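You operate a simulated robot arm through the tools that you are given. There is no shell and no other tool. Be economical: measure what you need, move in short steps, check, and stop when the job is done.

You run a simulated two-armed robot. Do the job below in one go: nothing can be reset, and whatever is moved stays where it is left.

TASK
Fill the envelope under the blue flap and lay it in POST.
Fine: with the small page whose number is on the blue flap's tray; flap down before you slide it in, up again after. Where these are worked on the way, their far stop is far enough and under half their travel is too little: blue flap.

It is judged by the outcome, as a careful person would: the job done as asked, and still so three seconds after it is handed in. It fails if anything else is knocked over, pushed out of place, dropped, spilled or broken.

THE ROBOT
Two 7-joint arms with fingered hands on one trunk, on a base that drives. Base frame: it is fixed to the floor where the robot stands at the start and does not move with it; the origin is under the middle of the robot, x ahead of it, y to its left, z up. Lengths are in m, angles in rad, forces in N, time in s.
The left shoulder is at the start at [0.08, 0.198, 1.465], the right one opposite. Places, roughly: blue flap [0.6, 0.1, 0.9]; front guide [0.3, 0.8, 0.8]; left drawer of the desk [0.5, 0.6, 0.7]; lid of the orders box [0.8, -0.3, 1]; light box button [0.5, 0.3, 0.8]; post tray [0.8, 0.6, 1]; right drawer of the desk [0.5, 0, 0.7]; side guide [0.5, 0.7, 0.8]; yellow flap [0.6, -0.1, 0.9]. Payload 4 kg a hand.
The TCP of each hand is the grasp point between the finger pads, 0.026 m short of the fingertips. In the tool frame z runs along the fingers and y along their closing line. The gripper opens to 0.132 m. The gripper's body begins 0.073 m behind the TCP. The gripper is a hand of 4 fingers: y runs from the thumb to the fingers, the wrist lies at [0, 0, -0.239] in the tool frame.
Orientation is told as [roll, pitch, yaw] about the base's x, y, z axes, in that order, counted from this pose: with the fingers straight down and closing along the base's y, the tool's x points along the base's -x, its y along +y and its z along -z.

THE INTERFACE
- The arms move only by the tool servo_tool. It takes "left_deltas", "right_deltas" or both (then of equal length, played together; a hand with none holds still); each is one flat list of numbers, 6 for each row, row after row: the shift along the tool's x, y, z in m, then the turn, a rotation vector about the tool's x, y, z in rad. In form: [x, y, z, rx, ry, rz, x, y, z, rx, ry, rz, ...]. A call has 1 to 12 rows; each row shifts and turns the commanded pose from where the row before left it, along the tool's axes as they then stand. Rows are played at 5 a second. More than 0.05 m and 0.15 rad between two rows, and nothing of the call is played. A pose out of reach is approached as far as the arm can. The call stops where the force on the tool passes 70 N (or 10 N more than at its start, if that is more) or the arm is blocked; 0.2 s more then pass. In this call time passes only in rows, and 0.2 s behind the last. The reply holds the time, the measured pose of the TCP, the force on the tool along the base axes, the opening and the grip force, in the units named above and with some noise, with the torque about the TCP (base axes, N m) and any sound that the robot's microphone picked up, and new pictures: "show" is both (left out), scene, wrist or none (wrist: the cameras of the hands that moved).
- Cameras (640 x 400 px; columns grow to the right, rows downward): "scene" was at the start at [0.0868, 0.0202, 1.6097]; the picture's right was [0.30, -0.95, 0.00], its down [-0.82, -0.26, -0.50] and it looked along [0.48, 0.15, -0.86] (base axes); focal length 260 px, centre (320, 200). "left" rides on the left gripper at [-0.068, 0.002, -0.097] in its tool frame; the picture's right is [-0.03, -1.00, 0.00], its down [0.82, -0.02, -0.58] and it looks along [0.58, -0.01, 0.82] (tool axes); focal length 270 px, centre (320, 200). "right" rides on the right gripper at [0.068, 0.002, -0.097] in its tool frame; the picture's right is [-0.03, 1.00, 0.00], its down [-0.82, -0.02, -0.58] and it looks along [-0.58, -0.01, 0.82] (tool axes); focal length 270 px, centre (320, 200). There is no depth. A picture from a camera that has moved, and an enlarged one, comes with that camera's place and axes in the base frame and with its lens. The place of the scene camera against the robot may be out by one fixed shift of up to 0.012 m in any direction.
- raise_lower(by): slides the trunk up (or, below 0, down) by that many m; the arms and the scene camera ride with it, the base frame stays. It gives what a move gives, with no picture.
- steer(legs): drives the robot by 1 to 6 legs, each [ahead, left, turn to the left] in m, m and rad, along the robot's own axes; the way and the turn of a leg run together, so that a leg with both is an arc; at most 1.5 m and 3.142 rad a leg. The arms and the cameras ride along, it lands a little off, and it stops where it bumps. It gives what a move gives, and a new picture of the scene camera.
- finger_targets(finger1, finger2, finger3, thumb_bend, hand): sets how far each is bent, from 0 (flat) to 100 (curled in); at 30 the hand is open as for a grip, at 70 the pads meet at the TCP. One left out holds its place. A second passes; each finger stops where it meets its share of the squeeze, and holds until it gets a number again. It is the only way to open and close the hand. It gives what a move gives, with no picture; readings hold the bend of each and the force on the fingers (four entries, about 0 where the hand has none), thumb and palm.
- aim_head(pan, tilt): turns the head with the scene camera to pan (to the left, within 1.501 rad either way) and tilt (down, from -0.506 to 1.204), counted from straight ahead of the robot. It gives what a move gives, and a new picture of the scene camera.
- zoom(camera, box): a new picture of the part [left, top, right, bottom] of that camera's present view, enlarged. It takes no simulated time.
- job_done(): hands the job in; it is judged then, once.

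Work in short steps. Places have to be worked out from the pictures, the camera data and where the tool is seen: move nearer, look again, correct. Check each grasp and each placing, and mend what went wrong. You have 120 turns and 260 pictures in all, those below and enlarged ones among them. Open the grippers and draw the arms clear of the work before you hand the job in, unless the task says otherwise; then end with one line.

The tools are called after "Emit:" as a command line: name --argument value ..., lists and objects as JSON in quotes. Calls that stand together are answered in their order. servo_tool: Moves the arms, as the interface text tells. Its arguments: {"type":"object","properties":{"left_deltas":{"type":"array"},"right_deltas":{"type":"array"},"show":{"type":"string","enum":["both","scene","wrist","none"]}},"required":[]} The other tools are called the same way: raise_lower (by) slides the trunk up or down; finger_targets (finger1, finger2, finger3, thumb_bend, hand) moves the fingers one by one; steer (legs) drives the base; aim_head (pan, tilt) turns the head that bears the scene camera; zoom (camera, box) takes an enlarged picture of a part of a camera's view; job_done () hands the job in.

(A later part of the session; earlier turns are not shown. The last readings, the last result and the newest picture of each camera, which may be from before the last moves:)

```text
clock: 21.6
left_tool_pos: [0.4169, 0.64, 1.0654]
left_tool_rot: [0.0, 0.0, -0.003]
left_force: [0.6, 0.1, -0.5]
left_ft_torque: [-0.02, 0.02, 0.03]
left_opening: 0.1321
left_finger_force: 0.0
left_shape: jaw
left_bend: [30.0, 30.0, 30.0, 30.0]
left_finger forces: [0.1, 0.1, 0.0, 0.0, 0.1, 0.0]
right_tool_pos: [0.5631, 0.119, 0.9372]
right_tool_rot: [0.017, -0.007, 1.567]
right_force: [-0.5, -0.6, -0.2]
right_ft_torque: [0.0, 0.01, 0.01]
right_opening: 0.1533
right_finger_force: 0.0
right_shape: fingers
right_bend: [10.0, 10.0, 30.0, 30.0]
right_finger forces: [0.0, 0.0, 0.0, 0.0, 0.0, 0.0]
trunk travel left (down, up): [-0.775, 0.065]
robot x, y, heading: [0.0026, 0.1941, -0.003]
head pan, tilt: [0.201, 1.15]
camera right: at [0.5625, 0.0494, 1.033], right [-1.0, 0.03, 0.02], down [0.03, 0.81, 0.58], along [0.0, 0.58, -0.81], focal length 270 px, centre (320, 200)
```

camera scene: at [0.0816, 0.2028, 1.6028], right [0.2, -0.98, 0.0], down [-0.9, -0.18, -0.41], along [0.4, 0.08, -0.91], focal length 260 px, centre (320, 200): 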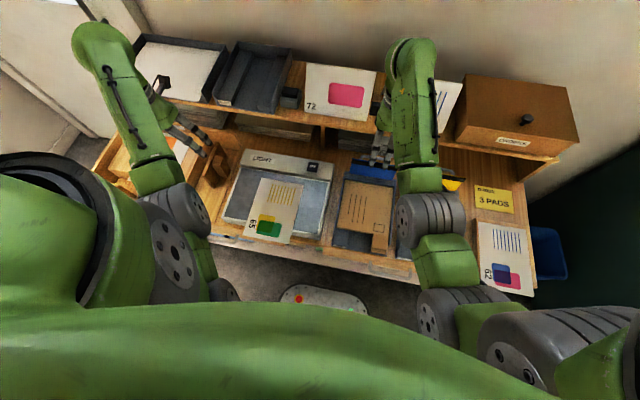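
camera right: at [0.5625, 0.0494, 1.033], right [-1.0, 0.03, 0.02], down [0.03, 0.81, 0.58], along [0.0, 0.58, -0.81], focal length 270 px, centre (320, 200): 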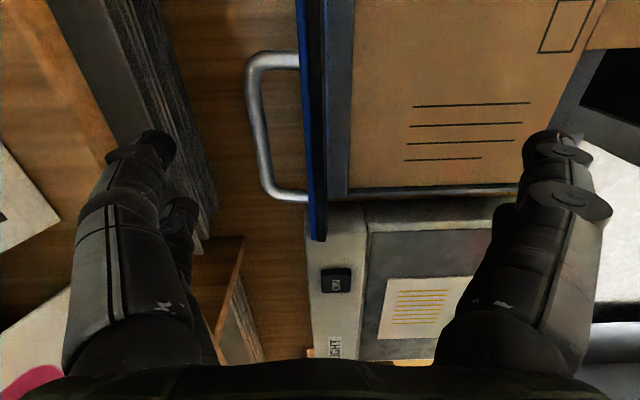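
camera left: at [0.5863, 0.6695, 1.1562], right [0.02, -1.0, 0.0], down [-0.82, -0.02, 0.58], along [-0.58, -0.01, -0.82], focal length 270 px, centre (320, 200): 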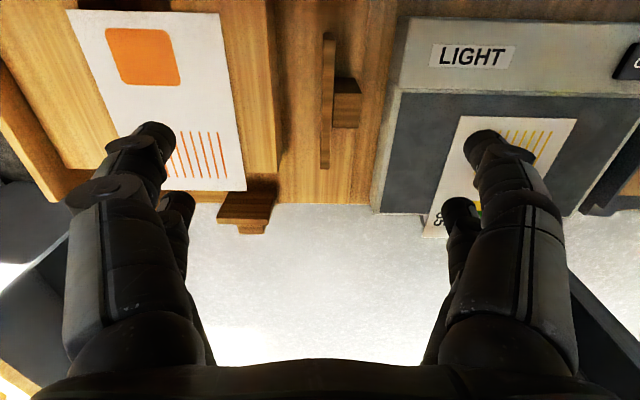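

Emit:
servo_tool --right_deltas '[0, 0.01, 0.015, 0, 0, 0, 0, 0, 0.02, 0, 0, 0]' --show "both"

```text
clock: 22.2
left_tool_pos: [0.4164, 0.6394, 1.0658]
left_tool_rot: [0.002, 0.001, -0.005]
left_force: [-0.4, -1.1, 0.6]
left_ft_torque: [0.0, 0.05, 0.02]
left_opening: 0.1322
left_finger_force: 0.0
left_shape: jaw
left_bend: [30.0, 30.0, 30.0, 30.0]
left_finger forces: [0.0, 0.0, 0.1, 0.1, 0.0, 0.0]
right_tool_pos: [0.5507, 0.1208, 0.9038]
right_tool_rot: [0.016, -0.006, 1.567]
right_force: [0.0, 0.4, -0.2]
right_ft_torque: [0.0, -0.03, -0.02]
right_opening: 0.1535
right_finger_force: 0.1
right_shape: fingers
right_bend: [10.0, 10.0, 30.0, 30.0]
right_finger forces: [0.1, 0.0, 0.0, 0.0, 0.1, 0.1]
trunk travel left (down, up): [-0.775, 0.065]
robot x, y, heading: [0.0017, 0.1927, -0.004]
head pan, tilt: [0.201, 1.15]
camera scene: at [0.0821, 0.2025, 1.6028], right [0.2, -0.98, 0.0], down [-0.9, -0.18, -0.41], along [0.4, 0.08, -0.91], focal length 260 px, centre (320, 200)
camera right: at [0.5505, 0.0514, 0.999], right [-1.0, 0.03, 0.02], down [0.03, 0.81, 0.58], along [0.0, 0.58, -0.81], focal length 270 px, centre (320, 200)
```

scene: 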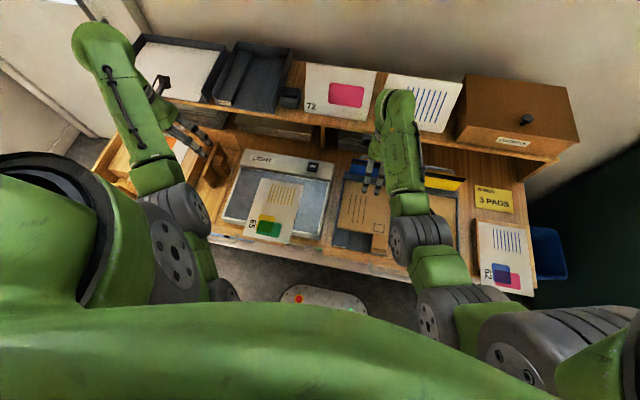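
right: 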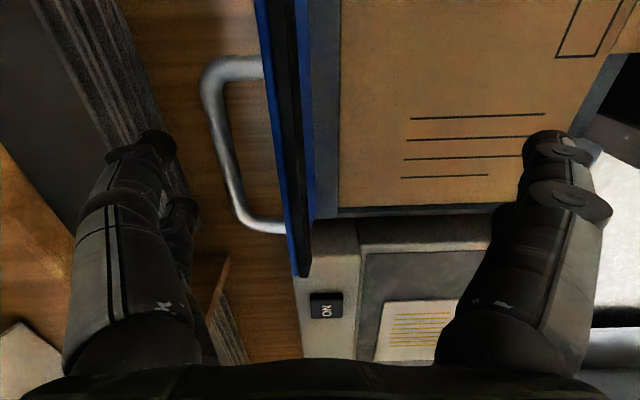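

Emit:
finger_targets --hand "right" --finger1 0 --finger2 0

Emit:
servo_tool --right_deltas '[0, 0, 0.014, 0, 0, 0, 0, 0.015, 0, 0, 0, 0]' --show "wrist"

```text
clock: 23.2
left_tool_pos: [0.4157, 0.6401, 1.0664]
left_tool_rot: [0.003, -0.002, -0.003]
left_force: [-0.4, 0.3, 1.1]
left_ft_torque: [0.0, 0.0, -0.01]
left_opening: 0.132
left_finger_force: 0.2
left_shape: jaw
left_bend: [30.0, 30.0, 30.0, 30.0]
left_finger forces: [0.0, 0.0, 0.0, 0.0, 0.0, 0.1]
right_tool_pos: [0.5512, 0.1217, 0.903]
right_tool_rot: [0.018, -0.007, 1.567]
right_force: [-0.6, -0.1, 0.0]
right_ft_torque: [-0.03, -0.02, -0.02]
right_opening: 0.1632
right_finger_force: 0.0
right_shape: fingers
right_bend: [0.0, 0.0, 30.0, 30.0]
right_finger forces: [0.1, 0.1, 0.1, 0.1, 0.1, 0.0]
trunk travel left (down, up): [-0.775, 0.065]
robot x, y, heading: [0.0025, 0.19, -0.0]
head pan, tilt: [0.201, 1.15]
```

```text
clock: 23.8
left_tool_pos: [0.4143, 0.6394, 1.0668]
left_tool_rot: [0.002, -0.001, -0.004]
left_force: [-0.4, 0.2, -0.6]
left_ft_torque: [0.02, 0.0, 0.0]
left_opening: 0.1321
left_finger_force: 0.0
left_shape: jaw
left_bend: [30.0, 30.0, 30.0, 30.0]
left_finger forces: [0.1, 0.0, 0.0, 0.0, 0.0, 0.1]
right_tool_pos: [0.5341, 0.122, 0.889]
right_tool_rot: [0.015, -0.007, 1.567]
right_force: [-0.1, 0.0, -0.2]
right_ft_torque: [0.0, -0.01, -0.05]
right_opening: 0.1639
right_finger_force: 0.3
right_shape: fingers
right_bend: [0.0, 0.0, 29.0, 30.0]
right_finger forces: [0.0, 0.0, 0.5, 0.0, 0.5, 0.1]
trunk travel left (down, up): [-0.775, 0.065]
robot x, y, heading: [0.0009, 0.1904, -0.004]
head pan, tilt: [0.201, 1.15]
camera right: at [0.5344, 0.0527, 0.9861], right [-1.0, 0.03, 0.02], down [0.03, 0.81, 0.58], along [0.0, 0.58, -0.81], focal length 270 px, centre (320, 200)
```

right: 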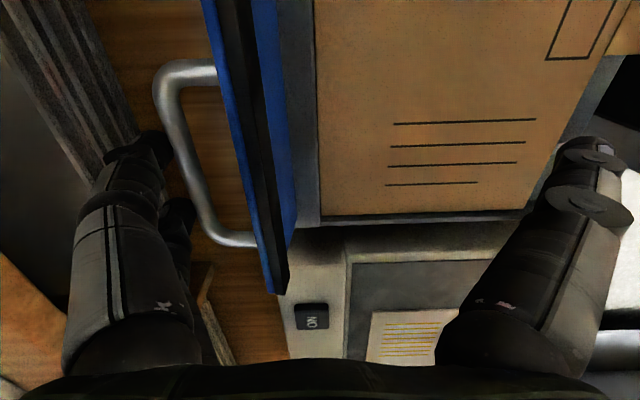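

Contact with the bar is felt (0.5 N). Now I pull towards the robot with small steps, rising a little.

Emit:
servo_tool --right_deltas '[0, 0.015, -0.003, 0, 0, 0, 0, 0.015, -0.004, 0, 0, 0, 0, 0.015, -0.004, 0, 0, 0]' --show "wrist"

```text
clock: 24.6
left_tool_pos: [0.4143, 0.6394, 1.0669]
left_tool_rot: [0.003, -0.001, -0.004]
left_force: [1.1, -0.2, -0.1]
left_ft_torque: [-0.01, -0.01, 0.05]
left_opening: 0.132
left_finger_force: 0.1
left_shape: jaw
left_bend: [30.0, 30.0, 30.0, 30.0]
left_finger forces: [0.0, 0.0, 0.0, 0.1, 0.0, 0.1]
right_tool_pos: [0.4884, 0.123, 0.8987]
right_tool_rot: [0.015, -0.007, 1.568]
right_force: [-0.6, -0.2, 0.3]
right_ft_torque: [-0.02, 0.0, 0.01]
right_opening: 0.1637
right_finger_force: 0.1
right_shape: fingers
right_bend: [0.0, 0.0, 30.0, 30.0]
right_finger forces: [0.0, 0.0, 0.1, 0.0, 0.1, 0.1]
trunk travel left (down, up): [-0.775, 0.065]
robot x, y, heading: [0.0002, 0.1893, -0.005]
head pan, tilt: [0.201, 1.15]
camera right: at [0.4887, 0.0528, 0.9955], right [-1.0, 0.03, 0.02], down [0.03, 0.81, 0.58], along [0.0, 0.58, -0.81], focal length 270 px, centre (320, 200)
```

right: 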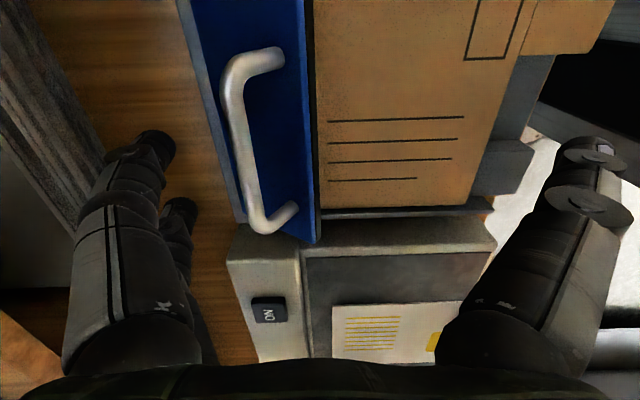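

The flap swung forward. I raise the hand and check with the scene camera whether it is fully down.

Emit:
servo_tool --right_deltas '[0, 0, -0.04, 0, 0, 0, 0, 0, -0.04, 0, 0, 0, 0, 0, -0.02, 0, 0, 0]' --show "wrist"

Emit:
zoom --camera "scene" --box '[320, 140, 420, 260]'

```text
clock: 25.4
left_tool_pos: [0.4162, 0.6407, 1.0671]
left_tool_rot: [0.002, -0.001, -0.002]
left_force: [0.1, -0.2, 0.5]
left_ft_torque: [0.03, 0.0, -0.03]
left_opening: 0.1322
left_finger_force: 0.0
left_shape: jaw
left_bend: [30.0, 30.0, 30.0, 30.0]
left_finger forces: [0.1, 0.0, 0.0, 0.0, 0.1, 0.0]
right_tool_pos: [0.4928, 0.123, 1.0027]
right_tool_rot: [0.019, -0.006, 1.567]
right_force: [-0.3, 0.6, -0.2]
right_ft_torque: [-0.05, 0.0, -0.01]
right_opening: 0.1633
right_finger_force: 0.1
right_shape: fingers
right_bend: [0.0, 0.0, 30.0, 30.0]
right_finger forces: [0.0, 0.0, 0.1, 0.0, 0.0, 0.0]
trunk travel left (down, up): [-0.775, 0.065]
robot x, y, heading: [0.0009, 0.1913, -0.001]
head pan, tilt: [0.201, 1.15]
camera right: at [0.4935, 0.0543, 1.0988], right [-1.0, 0.03, 0.02], down [0.03, 0.81, 0.58], along [0.0, 0.58, -0.81], focal length 270 px, centre (320, 200)
```

right: 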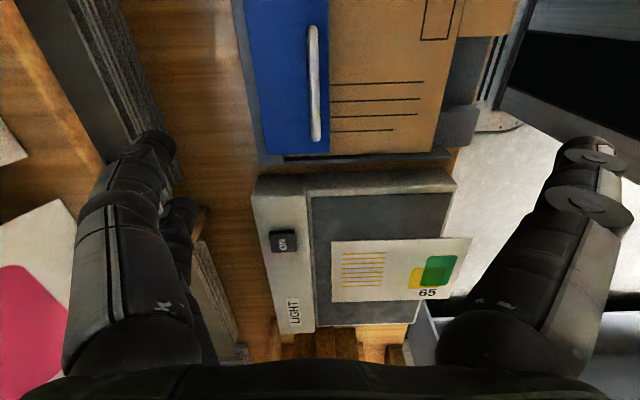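

```text
3.33 times, centred on (370, 200) of scene
camera zoom: at [0.0815, 0.2028, 1.6028], right [0.2, -0.98, 0.0], down [-0.9, -0.18, -0.41], along [0.4, 0.08, -0.91], focal length 868 px, centre (153, 200)
```

zoom: 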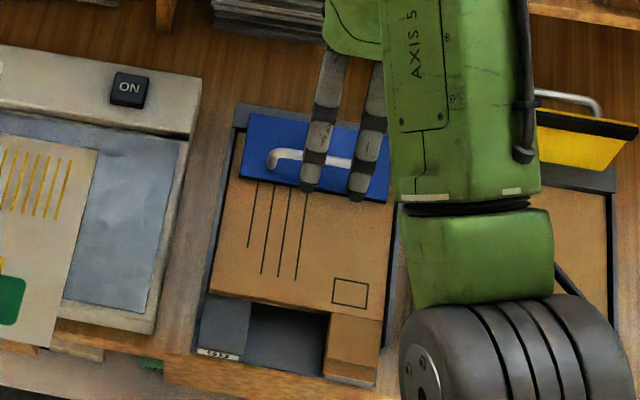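

The flap lies flat, handle upward. I'll re-read the tray label from this nearer angle.

Emit:
zoom --camera "scene" --box '[376, 241, 396, 251]'

Emit:
zoom --camera "right" --box '[400, 0, 540, 130]'

Emit:
zoom --camera "left" --box '[0, 0, 640, 400]'

```text
16.00 times, centred on (386, 246) of scene
camera zoom: at [0.0815, 0.2028, 1.6028], right [0.2, -0.98, 0.0], down [-0.9, -0.18, -0.41], along [0.4, 0.08, -0.91], focal length 4165 px, centre (-736, -536)
```

zoom: 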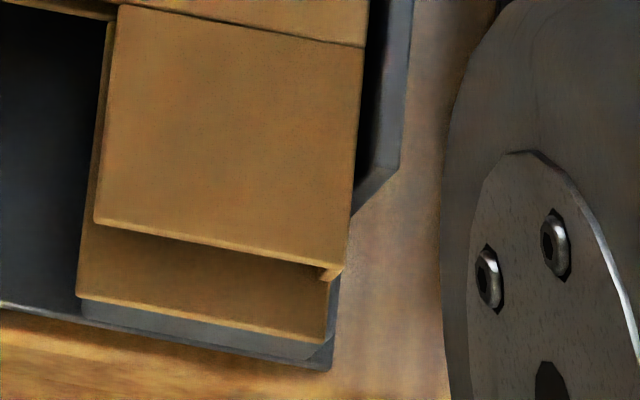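

```text
3.08 times, centred on (470, 65) of right
camera zoom: at [0.4935, 0.0543, 1.0988], right [-1.0, 0.03, 0.02], down [0.03, 0.81, 0.58], along [0.0, 0.58, -0.81], focal length 832 px, centre (-142, 615)
```

zoom: 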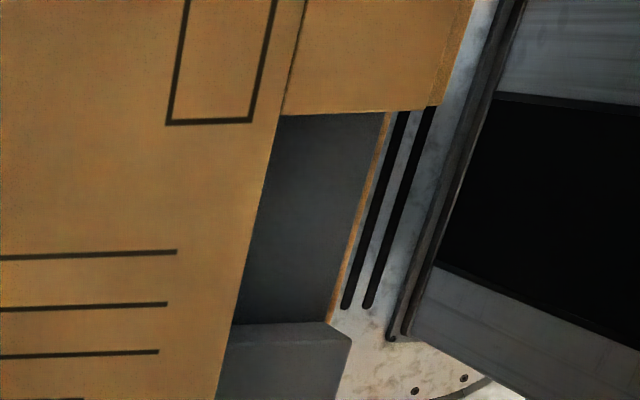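

```text
1.00 times, centred on (320, 200) of left (not enlarged: the box is as wide or as high as the picture)
camera zoom: at [0.4841, 0.641, 1.164], right [0.02, -1.0, 0.0], down [-0.82, -0.02, 0.58], along [-0.58, -0.01, -0.82], focal length 270 px, centre (320, 200)
```

zoom: 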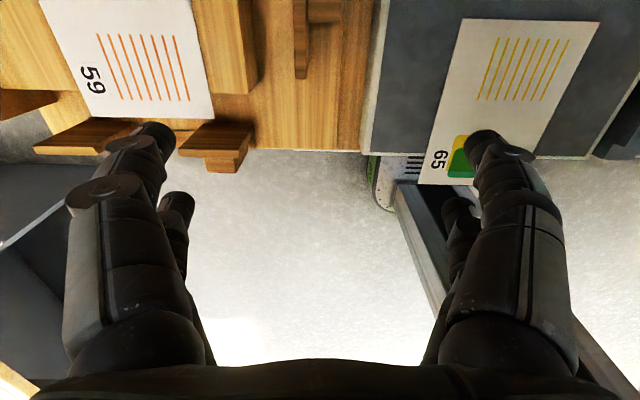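

I'll unturn the right wrist, then drive back to get a lower-angle view and the room needed to slide the page in from the front.

Emit:
servo_tool --right_deltas '[0, 0, -0.02, 0, 0, 0.143, 0, 0, -0.02, 0, 0, 0.143, 0, 0, -0.02, 0, 0, 0.143, 0, 0, 0, 0, 0, 0.143, 0, 0, 0, 0, 0, 0.143, 0, 0, 0, 0, 0, 0.143, 0, 0, 0, 0, 0, 0.143, 0, 0, 0, 0, 0, 0.143, 0, 0, 0, 0, 0, 0.143, 0, 0, 0, 0, 0, 0.143, 0, 0, 0, 0, 0, 0.141]' --show "none"

Emit:
steer --legs '[[-0.4, 0, 0]]'

Emit:
aim_head --pan 0.1 --tilt 0.75

```text
clock: 27.8
left_tool_pos: [0.4166, 0.6411, 1.0659]
left_tool_rot: [0.002, -0.001, -0.003]
left_force: [-0.2, -0.6, 0.5]
left_ft_torque: [0.01, 0.0, 0.0]
left_opening: 0.1323
left_finger_force: 0.0
left_shape: jaw
left_bend: [30.0, 30.0, 30.0, 30.0]
left_finger forces: [0.0, 0.0, 0.0, 0.1, 0.0, 0.1]
right_tool_pos: [0.4937, 0.1204, 1.0599]
right_tool_rot: [0.006, 0.016, -0.005]
right_force: [-0.2, 0.3, 0.7]
right_ft_torque: [-0.01, -0.02, -0.01]
right_opening: 0.1635
right_finger_force: 0.1
right_shape: fingers
right_bend: [0.0, 0.0, 30.0, 30.0]
right_finger forces: [0.1, 0.0, 0.0, 0.0, 0.0, 0.0]
trunk travel left (down, up): [-0.775, 0.065]
robot x, y, heading: [-0.0024, 0.1941, -0.003]
head pan, tilt: [0.201, 1.15]
```

```text
clock: 30.3
left_tool_pos: [0.0189, 0.6424, 1.0642]
left_tool_rot: [0.004, 0.002, 0.005]
left_force: [-0.2, 0.2, -0.1]
left_ft_torque: [-0.01, 0.0, -0.02]
left_opening: 0.1321
left_finger_force: 0.1
left_shape: jaw
left_bend: [30.0, 30.0, 30.0, 30.0]
left_finger forces: [0.0, 0.1, 0.0, 0.0, 0.0, 0.1]
right_tool_pos: [0.1007, 0.1226, 1.0601]
right_tool_rot: [0.007, 0.019, 0.007]
right_force: [0.2, -0.7, -0.8]
right_ft_torque: [0.04, 0.0, -0.03]
right_opening: 0.1633
right_finger_force: 0.0
right_shape: fingers
right_bend: [0.0, 0.0, 30.0, 30.0]
right_finger forces: [0.0, 0.0, 0.0, 0.1, 0.1, 0.0]
trunk travel left (down, up): [-0.775, 0.065]
robot x, y, heading: [-0.3966, 0.1887, 0.011]
head pan, tilt: [0.201, 1.15]
camera scene: at [-0.3107, 0.203, 1.6026], right [0.21, -0.98, 0.0], down [-0.89, -0.19, -0.41], along [0.4, 0.08, -0.91], focal length 260 px, centre (320, 200)
```

scene: 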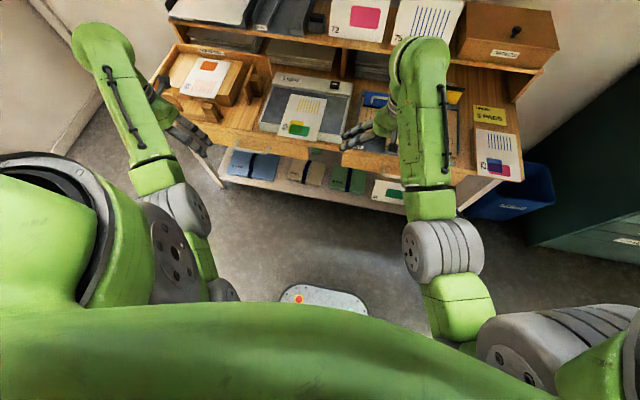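

```text
clock: 31.1
left_tool_pos: [0.0152, 0.6439, 1.0668]
left_tool_rot: [0.003, -0.001, 0.004]
left_force: [-1.0, 0.6, 0.1]
left_ft_torque: [-0.03, -0.01, 0.03]
left_opening: 0.132
left_finger_force: 0.1
left_shape: jaw
left_bend: [30.0, 30.0, 30.0, 30.0]
left_finger forces: [0.0, 0.0, 0.1, 0.0, 0.1, 0.0]
right_tool_pos: [0.0977, 0.1237, 1.0622]
right_tool_rot: [0.006, 0.015, 0.006]
right_force: [-0.2, -0.7, 0.4]
right_ft_torque: [0.0, -0.01, -0.02]
right_opening: 0.1633
right_finger_force: 0.0
right_shape: fingers
right_bend: [0.0, 0.0, 30.0, 30.0]
right_finger forces: [0.1, 0.1, 0.0, 0.0, 0.0, 0.0]
trunk travel left (down, up): [-0.775, 0.065]
robot x, y, heading: [-0.3945, 0.191, 0.008]
head pan, tilt: [0.099, 0.75]
camera scene: at [-0.2911, 0.1994, 1.6317], right [0.11, -0.99, 0.0], down [-0.68, -0.07, -0.73], along [0.73, 0.08, -0.68], focal length 260 px, centre (320, 200)
```

scene: 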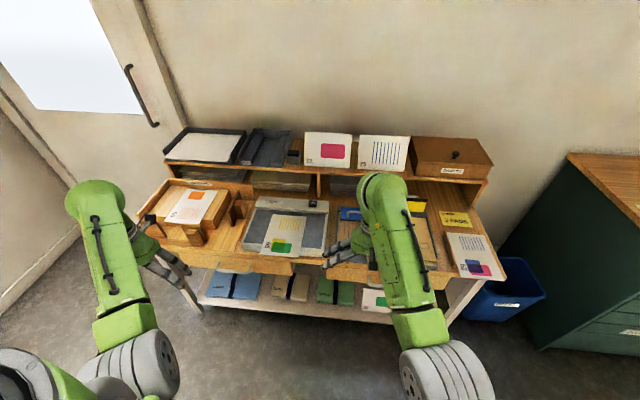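

I'll swing the right arm aside, lower the trunk so the head camera sees the tray mouth at a low angle.

Emit:
servo_tool --right_deltas '[0, -0.045, 0, 0, 0, 0, 0, -0.045, 0, 0, 0, 0, 0, -0.045, 0, 0, 0, 0, 0, -0.045, 0, 0, 0, 0, 0, -0.045, 0, 0, 0, 0, 0, -0.045, 0, 0, 0, 0]' --show "none"

Emit:
raise_lower --by -0.45

Emit:
aim_head --pan 0.1 --tilt 0.4

Emit:
zoom --camera "scene" --box '[330, 150, 480, 250]'

```text
clock: 32.5
left_tool_pos: [0.0163, 0.6427, 1.066]
left_tool_rot: [0.004, -0.002, 0.003]
left_force: [0.1, -0.7, 0.2]
left_ft_torque: [0.01, -0.01, 0.01]
left_opening: 0.1321
left_finger_force: 0.2
left_shape: jaw
left_bend: [30.0, 30.0, 30.0, 30.0]
left_finger forces: [0.1, 0.1, 0.0, 0.1, 0.0, 0.0]
right_tool_pos: [0.1006, -0.1462, 1.0576]
right_tool_rot: [0.008, 0.018, 0.009]
right_force: [0.4, -0.7, 0.0]
right_ft_torque: [-0.01, -0.01, -0.01]
right_opening: 0.1636
right_finger_force: 0.1
right_shape: fingers
right_bend: [0.0, 0.0, 30.0, 30.0]
right_finger forces: [0.1, 0.0, 0.0, 0.0, 0.0, 0.0]
trunk travel left (down, up): [-0.775, 0.065]
robot x, y, heading: [-0.3966, 0.1896, 0.01]
head pan, tilt: [0.099, 0.75]
```

```text
refused: -0.45 is not a number from -0.4 to 0.4
```

```text
clock: 33.4
left_tool_pos: [0.0157, 0.6422, 1.0663]
left_tool_rot: [0.002, -0.001, 0.005]
left_force: [-0.1, -0.4, 0.6]
left_ft_torque: [0.01, -0.02, 0.03]
left_opening: 0.1318
left_finger_force: 0.1
left_shape: jaw
left_bend: [30.0, 30.0, 30.0, 30.0]
left_finger forces: [0.1, 0.1, 0.1, 0.0, 0.0, 0.0]
right_tool_pos: [0.1005, -0.1442, 1.059]
right_tool_rot: [0.006, 0.018, 0.005]
right_force: [0.0, 0.9, -0.3]
right_ft_torque: [0.0, 0.0, 0.02]
right_opening: 0.1635
right_finger_force: 0.1
right_shape: fingers
right_bend: [0.0, 0.0, 30.0, 30.0]
right_finger forces: [0.1, 0.1, 0.0, 0.0, 0.0, 0.0]
trunk travel left (down, up): [-0.775, 0.065]
robot x, y, heading: [-0.3952, 0.1929, 0.009]
head pan, tilt: [0.099, 0.4]
camera scene: at [-0.2801, 0.2005, 1.6627], right [0.11, -0.99, 0.0], down [-0.39, -0.04, -0.92], along [0.92, 0.1, -0.39], focal length 260 px, centre (320, 200)
```

scene: 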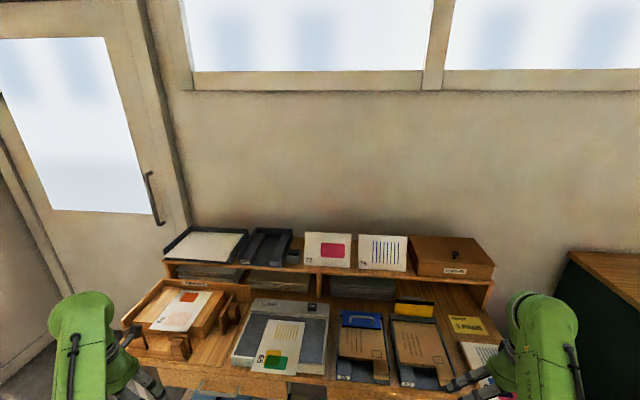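

```text
4.00 times, centred on (405, 200) of scene
camera zoom: at [-0.2801, 0.2005, 1.6627], right [0.11, -0.99, 0.0], down [-0.39, -0.04, -0.92], along [0.92, 0.1, -0.39], focal length 1041 px, centre (-20, 200)
```

zoom: 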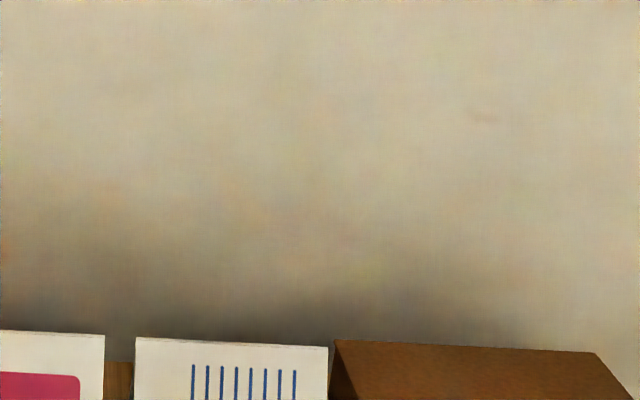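

Emit:
raise_lower --by -0.4

Emit:
aim_head --pan 0.0 --tilt 0.55

Emit:
zoom --camera "scene" --box '[290, 120, 440, 240]'

```text
clock: 37.2
left_tool_pos: [0.0153, 0.6422, 0.6665]
left_tool_rot: [0.003, -0.002, 0.004]
left_force: [0.0, -0.4, 0.4]
left_ft_torque: [0.0, 0.0, -0.03]
left_opening: 0.1322
left_finger_force: 0.1
left_shape: jaw
left_bend: [30.0, 30.0, 30.0, 30.0]
left_finger forces: [0.0, 0.1, 0.1, 0.0, 0.0, 0.0]
right_tool_pos: [0.1002, -0.145, 0.6581]
right_tool_rot: [0.006, 0.016, 0.005]
right_force: [-0.1, 0.8, -0.3]
right_ft_torque: [-0.01, 0.04, 0.0]
right_opening: 0.1633
right_finger_force: 0.0
right_shape: fingers
right_bend: [0.0, 0.0, 30.0, 30.0]
right_finger forces: [0.1, 0.0, 0.0, 0.0, 0.0, 0.0]
trunk travel left (down, up): [-0.375, 0.465]
robot x, y, heading: [-0.3946, 0.1932, 0.005]
head pan, tilt: [0.099, 0.4]
```

```text
clock: 37.9
left_tool_pos: [0.018, 0.6432, 0.6655]
left_tool_rot: [0.001, -0.002, 0.005]
left_force: [-0.2, 0.1, 1.2]
left_ft_torque: [0.02, -0.01, 0.01]
left_opening: 0.1324
left_finger_force: 0.1
left_shape: jaw
left_bend: [30.0, 30.0, 30.0, 30.0]
left_finger forces: [0.0, 0.0, 0.0, 0.0, 0.0, 0.0]
right_tool_pos: [0.1008, -0.1457, 0.6586]
right_tool_rot: [0.008, 0.017, 0.005]
right_force: [-0.8, -0.7, 0.0]
right_ft_torque: [-0.02, -0.01, 0.03]
right_opening: 0.1633
right_finger_force: 0.1
right_shape: fingers
right_bend: [0.0, 0.0, 30.0, 30.0]
right_finger forces: [0.0, 0.0, 0.1, 0.1, 0.1, 0.0]
trunk travel left (down, up): [-0.375, 0.465]
robot x, y, heading: [-0.3908, 0.1918, 0.006]
head pan, tilt: [0.0, 0.55]
camera scene: at [-0.2826, 0.1912, 1.2491], right [0.01, -1.0, 0.0], down [-0.52, 0.0, -0.85], along [0.85, 0.01, -0.52], focal length 260 px, centre (320, 200)
```

scene: 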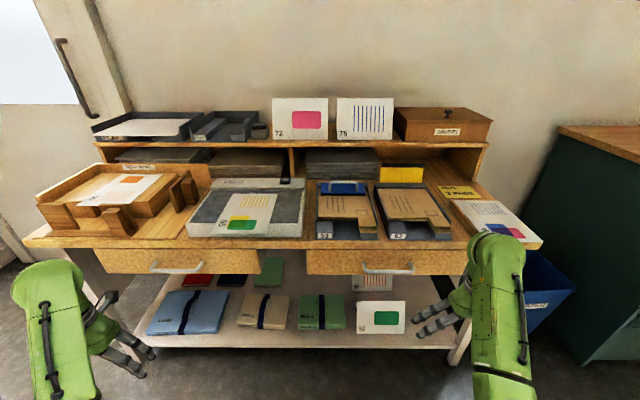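

```text
3.33 times, centred on (365, 180) of scene
camera zoom: at [-0.2826, 0.1912, 1.2491], right [0.01, -1.0, 0.0], down [-0.52, 0.0, -0.85], along [0.85, 0.01, -0.52], focal length 868 px, centre (170, 267)
```

zoom: 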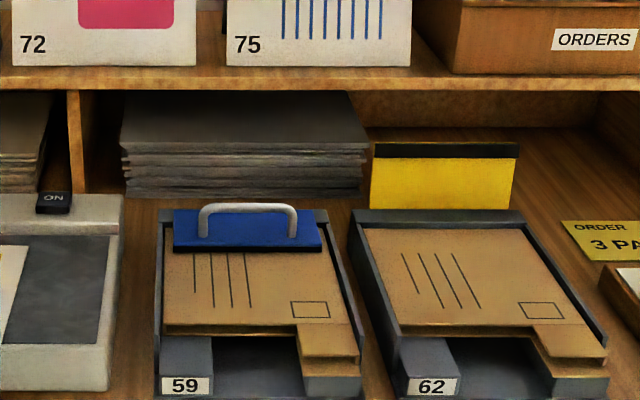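

Labels are clear: 59. Closer on the mouth and on the squaring station.

Emit:
zoom --camera "scene" --box '[310, 200, 385, 245]'

Emit:
zoom --camera "scene" --box '[20, 150, 210, 260]'

Emit:
zoom --camera "scene" --box '[80, 95, 280, 195]'

```text
8.53 times, centred on (348, 222) of scene
camera zoom: at [-0.2826, 0.1912, 1.2491], right [0.01, -1.0, 0.0], down [-0.52, 0.0, -0.85], along [0.85, 0.01, -0.52], focal length 2221 px, centre (85, 8)
```

zoom: 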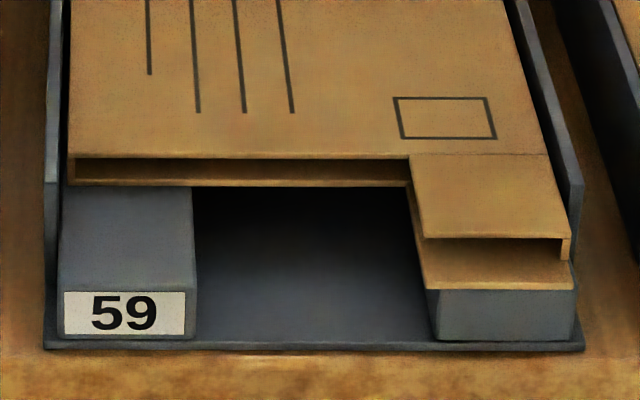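

```text
3.37 times, centred on (115, 205) of scene
camera zoom: at [-0.2826, 0.1912, 1.2491], right [0.01, -1.0, 0.0], down [-0.52, 0.0, -0.85], along [0.85, 0.01, -0.52], focal length 877 px, centre (1010, 183)
```

zoom: 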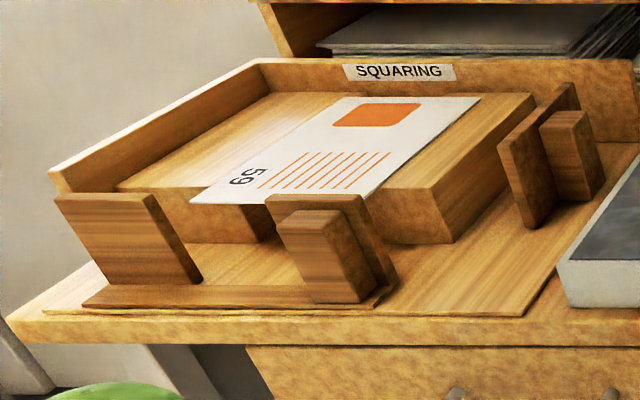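

```text
3.20 times, centred on (180, 145) of scene
camera zoom: at [-0.2826, 0.1912, 1.2491], right [0.01, -1.0, 0.0], down [-0.52, 0.0, -0.85], along [0.85, 0.01, -0.52], focal length 833 px, centre (768, 376)
```

zoom: 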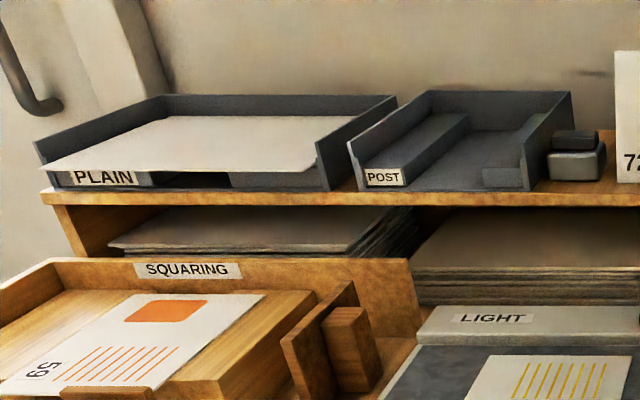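

The geometry is now clear: the envelope is a flat pocket (top z≈0.80, mouth facing me at x≈0.35), lying on two ledges with a channel of about 0.065 m at y≈0.125; page 59 (≈0.147×0.21) lies similarly in the squaring box. I'll turn the left hand to point forward, to pinch the page by its near edge.

Emit:
servo_tool --left_deltas '[0, 0, -0.04, 0, -0.143, 0, 0, 0, 0, 0, -0.143, 0, 0, 0, 0, 0, -0.143, 0, 0, 0, 0, 0, -0.143, 0, 0, 0, 0, 0, -0.143, 0, 0, 0, 0, 0, -0.143, 0, 0, 0, 0, 0, -0.143, 0, 0, 0, 0, 0, -0.143, 0, 0, 0, 0, 0, -0.143, 0, 0, 0, 0, 0, -0.143, 0, 0, 0, 0, 0, -0.141, 0]' --show "scene"

```text
clock: 40.3
left_tool_pos: [0.0158, 0.6428, 0.7067]
left_tool_rot: [2.456, -1.568, -2.449]
left_force: [0.5, -0.5, -0.2]
left_ft_torque: [-0.02, -0.01, 0.0]
left_opening: 0.1321
left_finger_force: 0.1
left_shape: jaw
left_bend: [30.0, 30.0, 30.0, 30.0]
left_finger forces: [0.1, 0.0, 0.0, 0.1, 0.0, 0.0]
right_tool_pos: [0.1011, -0.1448, 0.6588]
right_tool_rot: [0.007, 0.018, 0.004]
right_force: [0.5, -0.6, 0.0]
right_ft_torque: [-0.02, -0.04, -0.03]
right_opening: 0.1636
right_finger_force: 0.0
right_shape: fingers
right_bend: [0.0, 0.0, 30.0, 30.0]
right_finger forces: [0.0, 0.0, 0.0, 0.0, 0.1, 0.0]
trunk travel left (down, up): [-0.375, 0.465]
robot x, y, heading: [-0.3943, 0.1918, 0.014]
head pan, tilt: [0.0, 0.55]
camera scene: at [-0.2825, 0.1915, 1.2491], right [0.01, -1.0, 0.0], down [-0.52, 0.0, -0.85], along [0.85, 0.01, -0.52], focal length 260 px, centre (320, 200)
```

scene: 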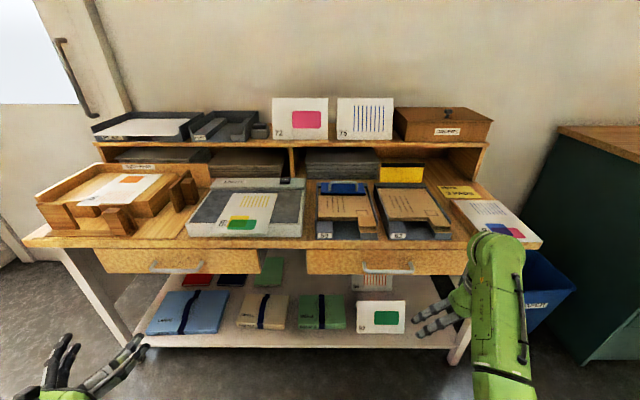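

Emit:
servo_tool --left_deltas '[0, 0, 0, 0, 0, 0.143, 0, 0, 0, 0, 0, 0.143, 0, 0, 0, 0, 0, 0.143, 0, 0, 0, 0, 0, 0.143, 0, 0, 0, 0, 0, 0.143, 0, 0, 0, 0, 0, 0.143, 0, 0, 0, 0, 0, 0.143, 0, 0, 0, 0, 0, 0.143, 0, 0, 0, 0, 0, 0.143, 0, 0, 0, 0, 0, 0.143, 0, 0, 0, 0, 0, 0.141]' --show "none"

Emit:
servo_tool --left_deltas '[0.04, 0.02, 0.02, 0, 0, 0, 0.04, 0.02, 0.02, 0, 0, 0, 0.04, 0.02, 0.02, 0, 0, 0]' --show "both"

```text
clock: 42.7
left_tool_pos: [0.0167, 0.6437, 0.7062]
left_tool_rot: [1.571, 0.003, -1.567]
left_force: [-0.1, 0.0, 0.1]
left_ft_torque: [-0.02, 0.0, 0.02]
left_opening: 0.1321
left_finger_force: 0.0
left_shape: jaw
left_bend: [30.0, 30.0, 30.0, 30.0]
left_finger forces: [0.1, 0.0, 0.1, 0.0, 0.1, 0.0]
right_tool_pos: [0.0997, -0.1439, 0.6587]
right_tool_rot: [0.007, 0.017, 0.007]
right_force: [0.5, -0.4, 0.4]
right_ft_torque: [-0.03, -0.02, 0.02]
right_opening: 0.1631
right_finger_force: 0.1
right_shape: fingers
right_bend: [0.0, 0.0, 30.0, 30.0]
right_finger forces: [0.0, 0.0, 0.1, 0.1, 0.0, 0.0]
trunk travel left (down, up): [-0.375, 0.465]
robot x, y, heading: [-0.3964, 0.1921, 0.008]
head pan, tilt: [0.0, 0.55]
```

```text
clock: 43.5
left_tool_pos: [0.0767, 0.7646, 0.7646]
left_tool_rot: [1.571, -0.001, -1.565]
left_force: [-0.2, 0.8, 0.4]
left_ft_torque: [-0.01, 0.02, -0.03]
left_opening: 0.132
left_finger_force: 0.0
left_shape: jaw
left_bend: [30.0, 30.0, 30.0, 30.0]
left_finger forces: [0.1, 0.0, 0.0, 0.0, 0.1, 0.0]
right_tool_pos: [0.1008, -0.1434, 0.6579]
right_tool_rot: [0.006, 0.018, 0.005]
right_force: [0.3, 0.5, 1.1]
right_ft_torque: [-0.04, -0.01, 0.0]
right_opening: 0.163
right_finger_force: 0.1
right_shape: fingers
right_bend: [0.0, 0.0, 30.0, 30.0]
right_finger forces: [0.1, 0.0, 0.0, 0.0, 0.0, 0.0]
trunk travel left (down, up): [-0.375, 0.465]
robot x, y, heading: [-0.3962, 0.1898, 0.007]
head pan, tilt: [0.0, 0.55]
camera scene: at [-0.2822, 0.1922, 1.249], right [0.01, -1.0, 0.0], down [-0.52, 0.0, -0.85], along [0.85, 0.0, -0.52], focal length 260 px, centre (320, 200)
camera left: at [-0.0196, 0.6957, 0.7673], right [0.0, -0.03, -1.0], down [-0.58, 0.81, -0.02], along [0.81, 0.58, -0.01], focal length 270 px, centre (320, 200)
```

scene: 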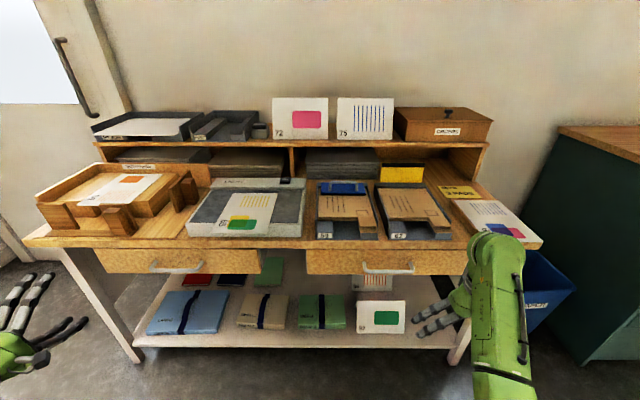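
left: 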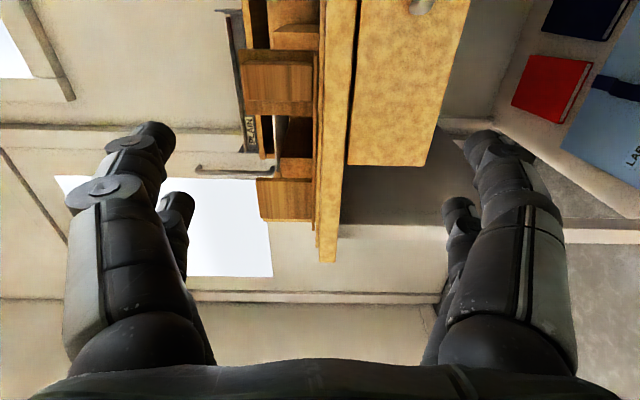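

The hand can point forward well. I bring it inward, then drive left in front of the squaring station for a frontal look.

Emit:
servo_tool --left_deltas '[-0.045, 0, 0, 0, 0, 0, -0.045, 0, 0, 0, 0, 0, -0.045, 0, 0, 0, 0, 0, -0.045, 0, 0, 0, 0, 0, -0.045, 0, 0, 0, 0, 0, -0.045, 0, 0, 0, 0, 0, -0.045, 0, 0, 0, 0, 0]' --show "none"

Emit:
steer --legs '[[0, 0.42, 0]]'

Emit:
aim_head --pan 0.2 --tilt 0.55

Emit:
zoom --camera "scene" --box '[220, 130, 400, 250]'

```text
clock: 45.3
left_tool_pos: [0.0908, 0.4615, 0.786]
left_tool_rot: [1.614, 0.026, -1.54]
left_force: [-0.7, 0.0, 0.2]
left_ft_torque: [-0.01, -0.03, -0.01]
left_opening: 0.132
left_finger_force: 0.0
left_shape: jaw
left_bend: [30.0, 30.0, 30.0, 30.0]
left_finger forces: [0.1, 0.1, 0.1, 0.0, 0.0, 0.0]
right_tool_pos: [0.1089, -0.1454, 0.6498]
right_tool_rot: [0.007, 0.032, 0.007]
right_force: [-1.0, -0.4, 0.2]
right_ft_torque: [0.03, 0.01, 0.02]
right_opening: 0.1637
right_finger_force: 0.0
right_shape: fingers
right_bend: [0.0, 0.0, 30.0, 30.0]
right_finger forces: [0.0, 0.0, 0.0, 0.0, 0.0, 0.0]
trunk travel left (down, up): [-0.375, 0.465]
robot x, y, heading: [-0.3972, 0.1916, 0.01]
head pan, tilt: [0.0, 0.55]
stopped in row 7 (left hand): the arm was blocked; the commanded pose is now the measured one
```

```text
clock: 47.9
left_tool_pos: [0.0955, 0.8721, 0.7837]
left_tool_rot: [1.613, 0.024, -1.556]
left_force: [0.5, 0.1, -0.4]
left_ft_torque: [-0.03, 0.0, -0.01]
left_opening: 0.1321
left_finger_force: 0.0
left_shape: jaw
left_bend: [30.0, 30.0, 30.0, 30.0]
left_finger forces: [0.0, 0.0, 0.0, 0.1, 0.1, 0.0]
right_tool_pos: [0.104, 0.2656, 0.6499]
right_tool_rot: [0.008, 0.033, -0.01]
right_force: [0.1, 0.1, -0.1]
right_ft_torque: [-0.03, 0.02, 0.01]
right_opening: 0.1633
right_finger_force: 0.1
right_shape: fingers
right_bend: [0.0, 0.0, 30.0, 30.0]
right_finger forces: [0.0, 0.1, 0.0, 0.0, 0.1, 0.1]
trunk travel left (down, up): [-0.375, 0.465]
robot x, y, heading: [-0.3966, 0.6075, -0.008]
head pan, tilt: [0.0, 0.55]
camera scene: at [-0.2644, 0.6062, 1.247], right [-0.01, -1.0, 0.0], down [-0.54, 0.0, -0.84], along [0.84, -0.01, -0.54], focal length 260 px, centre (320, 200)
```

scene: 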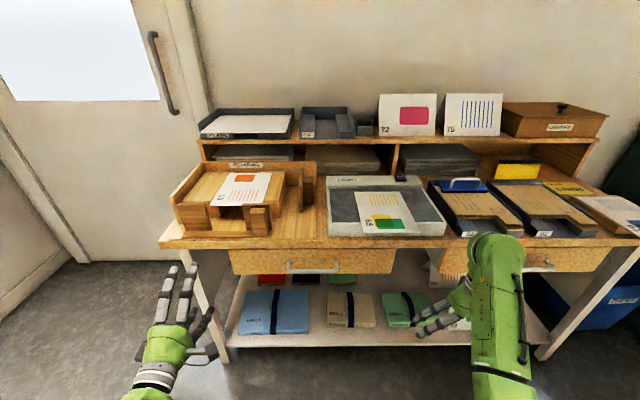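

```text
clock: 48.6
left_tool_pos: [0.0951, 0.873, 0.7838]
left_tool_rot: [1.615, 0.025, -1.554]
left_force: [0.1, 0.2, 0.5]
left_ft_torque: [0.0, 0.0, -0.05]
left_opening: 0.1319
left_finger_force: 0.1
left_shape: jaw
left_bend: [30.0, 30.0, 30.0, 30.0]
left_finger forces: [0.0, 0.1, 0.0, 0.1, 0.1, 0.1]
right_tool_pos: [0.1045, 0.2649, 0.6508]
right_tool_rot: [0.006, 0.033, -0.009]
right_force: [0.6, -0.1, -0.2]
right_ft_torque: [-0.05, 0.03, 0.04]
right_opening: 0.1634
right_finger_force: 0.0
right_shape: fingers
right_bend: [0.0, 0.0, 30.0, 30.0]
right_finger forces: [0.1, 0.0, 0.1, 0.0, 0.0, 0.0]
trunk travel left (down, up): [-0.375, 0.465]
robot x, y, heading: [-0.3984, 0.6067, -0.009]
head pan, tilt: [0.201, 0.55]
camera scene: at [-0.2665, 0.6244, 1.2473], right [0.19, -0.98, 0.0], down [-0.53, -0.1, -0.84], along [0.83, 0.16, -0.54], focal length 260 px, centre (320, 200)
```

scene: 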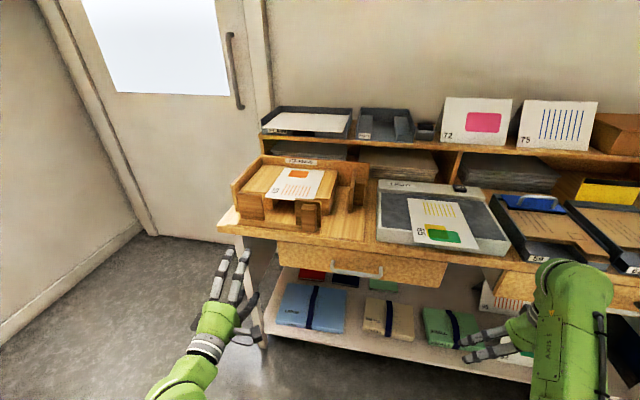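

```text
3.33 times, centred on (310, 190) of scene
camera zoom: at [-0.2665, 0.6244, 1.2473], right [0.19, -0.98, 0.0], down [-0.53, -0.1, -0.84], along [0.83, 0.16, -0.54], focal length 868 px, centre (353, 233)
```

zoom: 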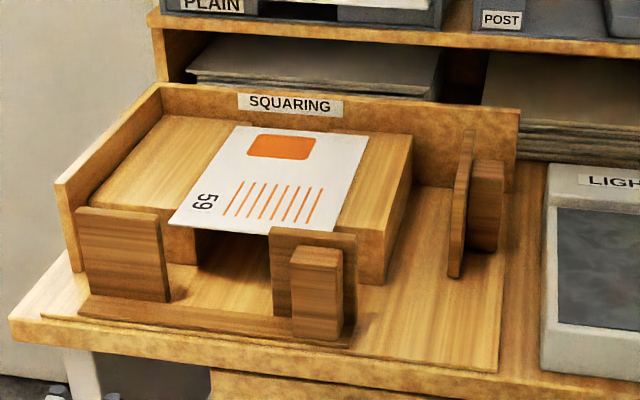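

Clear view now. Before approaching, I'll see how an asymmetric pinch looks (lower digits straighter, upper ones more bent), which suits the shallow channels.

Emit:
finger_targets --hand "left" --finger1 50 --finger2 50 --finger3 50 --thumb_bend 50

Emit:
zoom --camera "left" --box '[0, 0, 640, 400]'

Emit:
finger_targets --hand "left" --finger1 82 --finger2 82

Emit:
zoom --camera "left" --box '[0, 0, 640, 400]'

```text
clock: 49.6
left_tool_pos: [0.0951, 0.8716, 0.7845]
left_tool_rot: [1.616, 0.023, -1.554]
left_force: [1.0, 0.4, 0.6]
left_ft_torque: [-0.02, 0.03, -0.02]
left_opening: 0.0668
left_finger_force: 0.0
left_shape: fingers
left_bend: [50.0, 50.0, 50.0, 50.0]
left_finger forces: [0.0, 0.0, 0.0, 0.1, 0.1, 0.0]
right_tool_pos: [0.1039, 0.2662, 0.651]
right_tool_rot: [0.007, 0.033, -0.007]
right_force: [-0.1, -0.2, 1.0]
right_ft_torque: [0.02, 0.0, -0.04]
right_opening: 0.1633
right_finger_force: 0.0
right_shape: fingers
right_bend: [0.0, 0.0, 30.0, 30.0]
right_finger forces: [0.1, 0.0, 0.0, 0.1, 0.0, 0.1]
trunk travel left (down, up): [-0.375, 0.465]
robot x, y, heading: [-0.3963, 0.6038, -0.009]
head pan, tilt: [0.201, 0.55]
```

```text
1.00 times, centred on (320, 200) of left (not enlarged: the box is as wide or as high as the picture)
camera zoom: at [0.0001, 0.8025, 0.7812], right [0.04, 0.0, -1.0], down [-0.59, 0.81, -0.03], along [0.81, 0.59, 0.03], focal length 270 px, centre (320, 200)
```

zoom: 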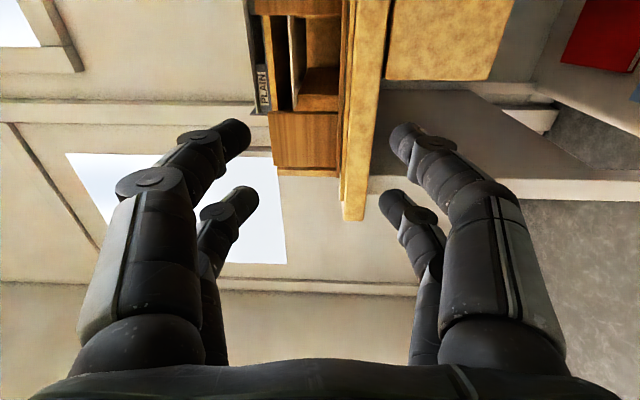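

```text
clock: 50.6
left_tool_pos: [0.0961, 0.871, 0.7844]
left_tool_rot: [1.613, 0.024, -1.556]
left_force: [0.2, -0.5, 0.1]
left_ft_torque: [-0.01, 0.0, 0.01]
left_opening: 0.0231
left_finger_force: 0.2
left_shape: fingers
left_bend: [82.0, 82.0, 50.0, 50.0]
left_finger forces: [0.1, 0.0, 0.0, 0.0, 0.0, 0.0]
right_tool_pos: [0.1046, 0.2658, 0.65]
right_tool_rot: [0.007, 0.033, -0.009]
right_force: [-1.0, -0.3, -0.1]
right_ft_torque: [0.0, 0.0, 0.01]
right_opening: 0.1631
right_finger_force: 0.1
right_shape: fingers
right_bend: [0.0, 0.0, 30.0, 30.0]
right_finger forces: [0.1, 0.0, 0.1, 0.0, 0.0, 0.1]
trunk travel left (down, up): [-0.375, 0.465]
robot x, y, heading: [-0.3925, 0.6091, -0.014]
head pan, tilt: [0.201, 0.55]
```

```text
1.00 times, centred on (320, 200) of left (not enlarged: the box is as wide or as high as the picture)
camera zoom: at [0.0001, 0.8025, 0.7813], right [0.04, 0.0, -1.0], down [-0.59, 0.81, -0.03], along [0.81, 0.59, 0.03], focal length 270 px, centre (320, 200)
```

zoom: 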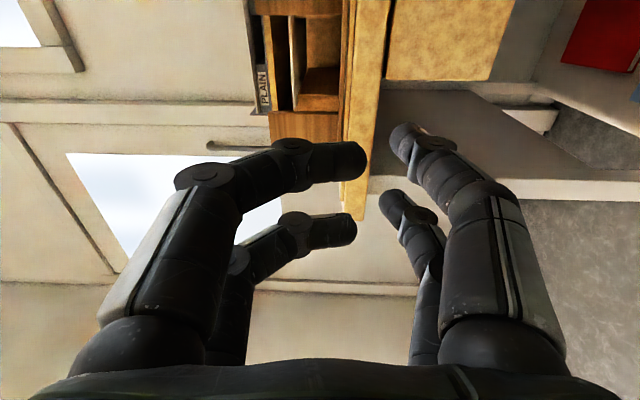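

The asymmetric pinch works: with the thumb side at 50, the pinch plane is about 0.033 below the hand axis. I level the hand and move to in front of the page at about (0.30, 0.857, 0.862).

Emit:
finger_targets --hand "left" --finger1 65 --finger2 65

Emit:
servo_tool --left_deltas '[-0.004, 0.03, 0, 0.043, -0.016, -0.024, -0.005, 0.03, 0.02, 0, 0, 0, -0.005, 0.018, 0.04, 0, 0, 0, 0, 0, 0.045, 0, 0, 0, 0, 0, 0.045, 0, 0, 0, 0, 0, 0.045, 0, 0, 0]' --show "both"

```text
clock: 51.6
left_tool_pos: [0.0955, 0.8727, 0.7839]
left_tool_rot: [1.616, 0.025, -1.554]
left_force: [0.4, 0.4, -0.4]
left_ft_torque: [0.02, 0.0, -0.01]
left_opening: 0.0412
left_finger_force: 0.1
left_shape: fingers
left_bend: [65.0, 65.0, 50.0, 50.0]
left_finger forces: [0.0, 0.0, 0.0, 0.1, 0.0, 0.0]
right_tool_pos: [0.1046, 0.2655, 0.6518]
right_tool_rot: [0.008, 0.031, -0.008]
right_force: [-0.6, -0.7, -0.8]
right_ft_torque: [-0.01, -0.02, 0.02]
right_opening: 0.1633
right_finger_force: 0.1
right_shape: fingers
right_bend: [0.0, 0.0, 30.0, 30.0]
right_finger forces: [0.0, 0.0, 0.0, 0.0, 0.0, 0.0]
trunk travel left (down, up): [-0.375, 0.465]
robot x, y, heading: [-0.3933, 0.6092, -0.007]
head pan, tilt: [0.201, 0.55]
```

```text
clock: 53.0
left_tool_pos: [0.2784, 0.857, 0.8716]
left_tool_rot: [1.583, 0.0, -1.572]
left_force: [-0.2, 0.2, 0.2]
left_ft_torque: [-0.02, -0.01, 0.02]
left_opening: 0.0412
left_finger_force: 0.1
left_shape: fingers
left_bend: [65.0, 65.0, 50.0, 50.0]
left_finger forces: [0.0, 0.1, 0.0, 0.1, 0.1, 0.1]
right_tool_pos: [0.0969, 0.2649, 0.6574]
right_tool_rot: [0.007, 0.019, -0.009]
right_force: [-0.6, 0.0, -0.2]
right_ft_torque: [0.0, 0.03, -0.02]
right_opening: 0.1632
right_finger_force: 0.0
right_shape: fingers
right_bend: [0.0, 0.0, 30.0, 30.0]
right_finger forces: [0.1, 0.0, 0.1, 0.1, 0.0, 0.0]
trunk travel left (down, up): [-0.375, 0.465]
robot x, y, heading: [-0.3922, 0.6077, -0.01]
head pan, tilt: [0.201, 0.55]
camera scene: at [-0.2822, 0.6246, 1.2487], right [0.19, -0.98, 0.0], down [-0.51, -0.1, -0.85], along [0.84, 0.16, -0.52], focal length 260 px, centre (320, 200)
camera left: at [0.1812, 0.7884, 0.8728], right [0.01, -0.03, -1.0], down [-0.58, 0.82, -0.03], along [0.82, 0.58, 0.0], focal length 270 px, centre (320, 200)
```

scene: 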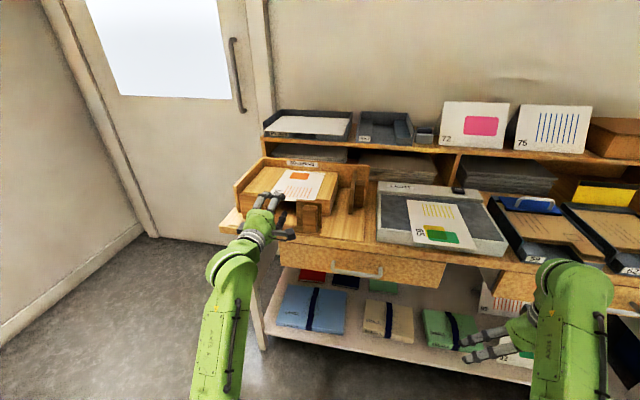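
left: 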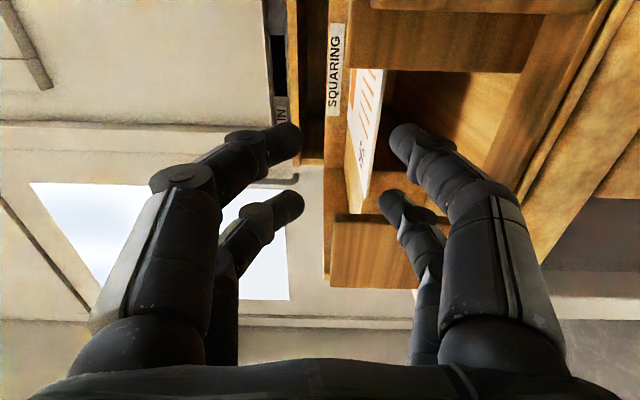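

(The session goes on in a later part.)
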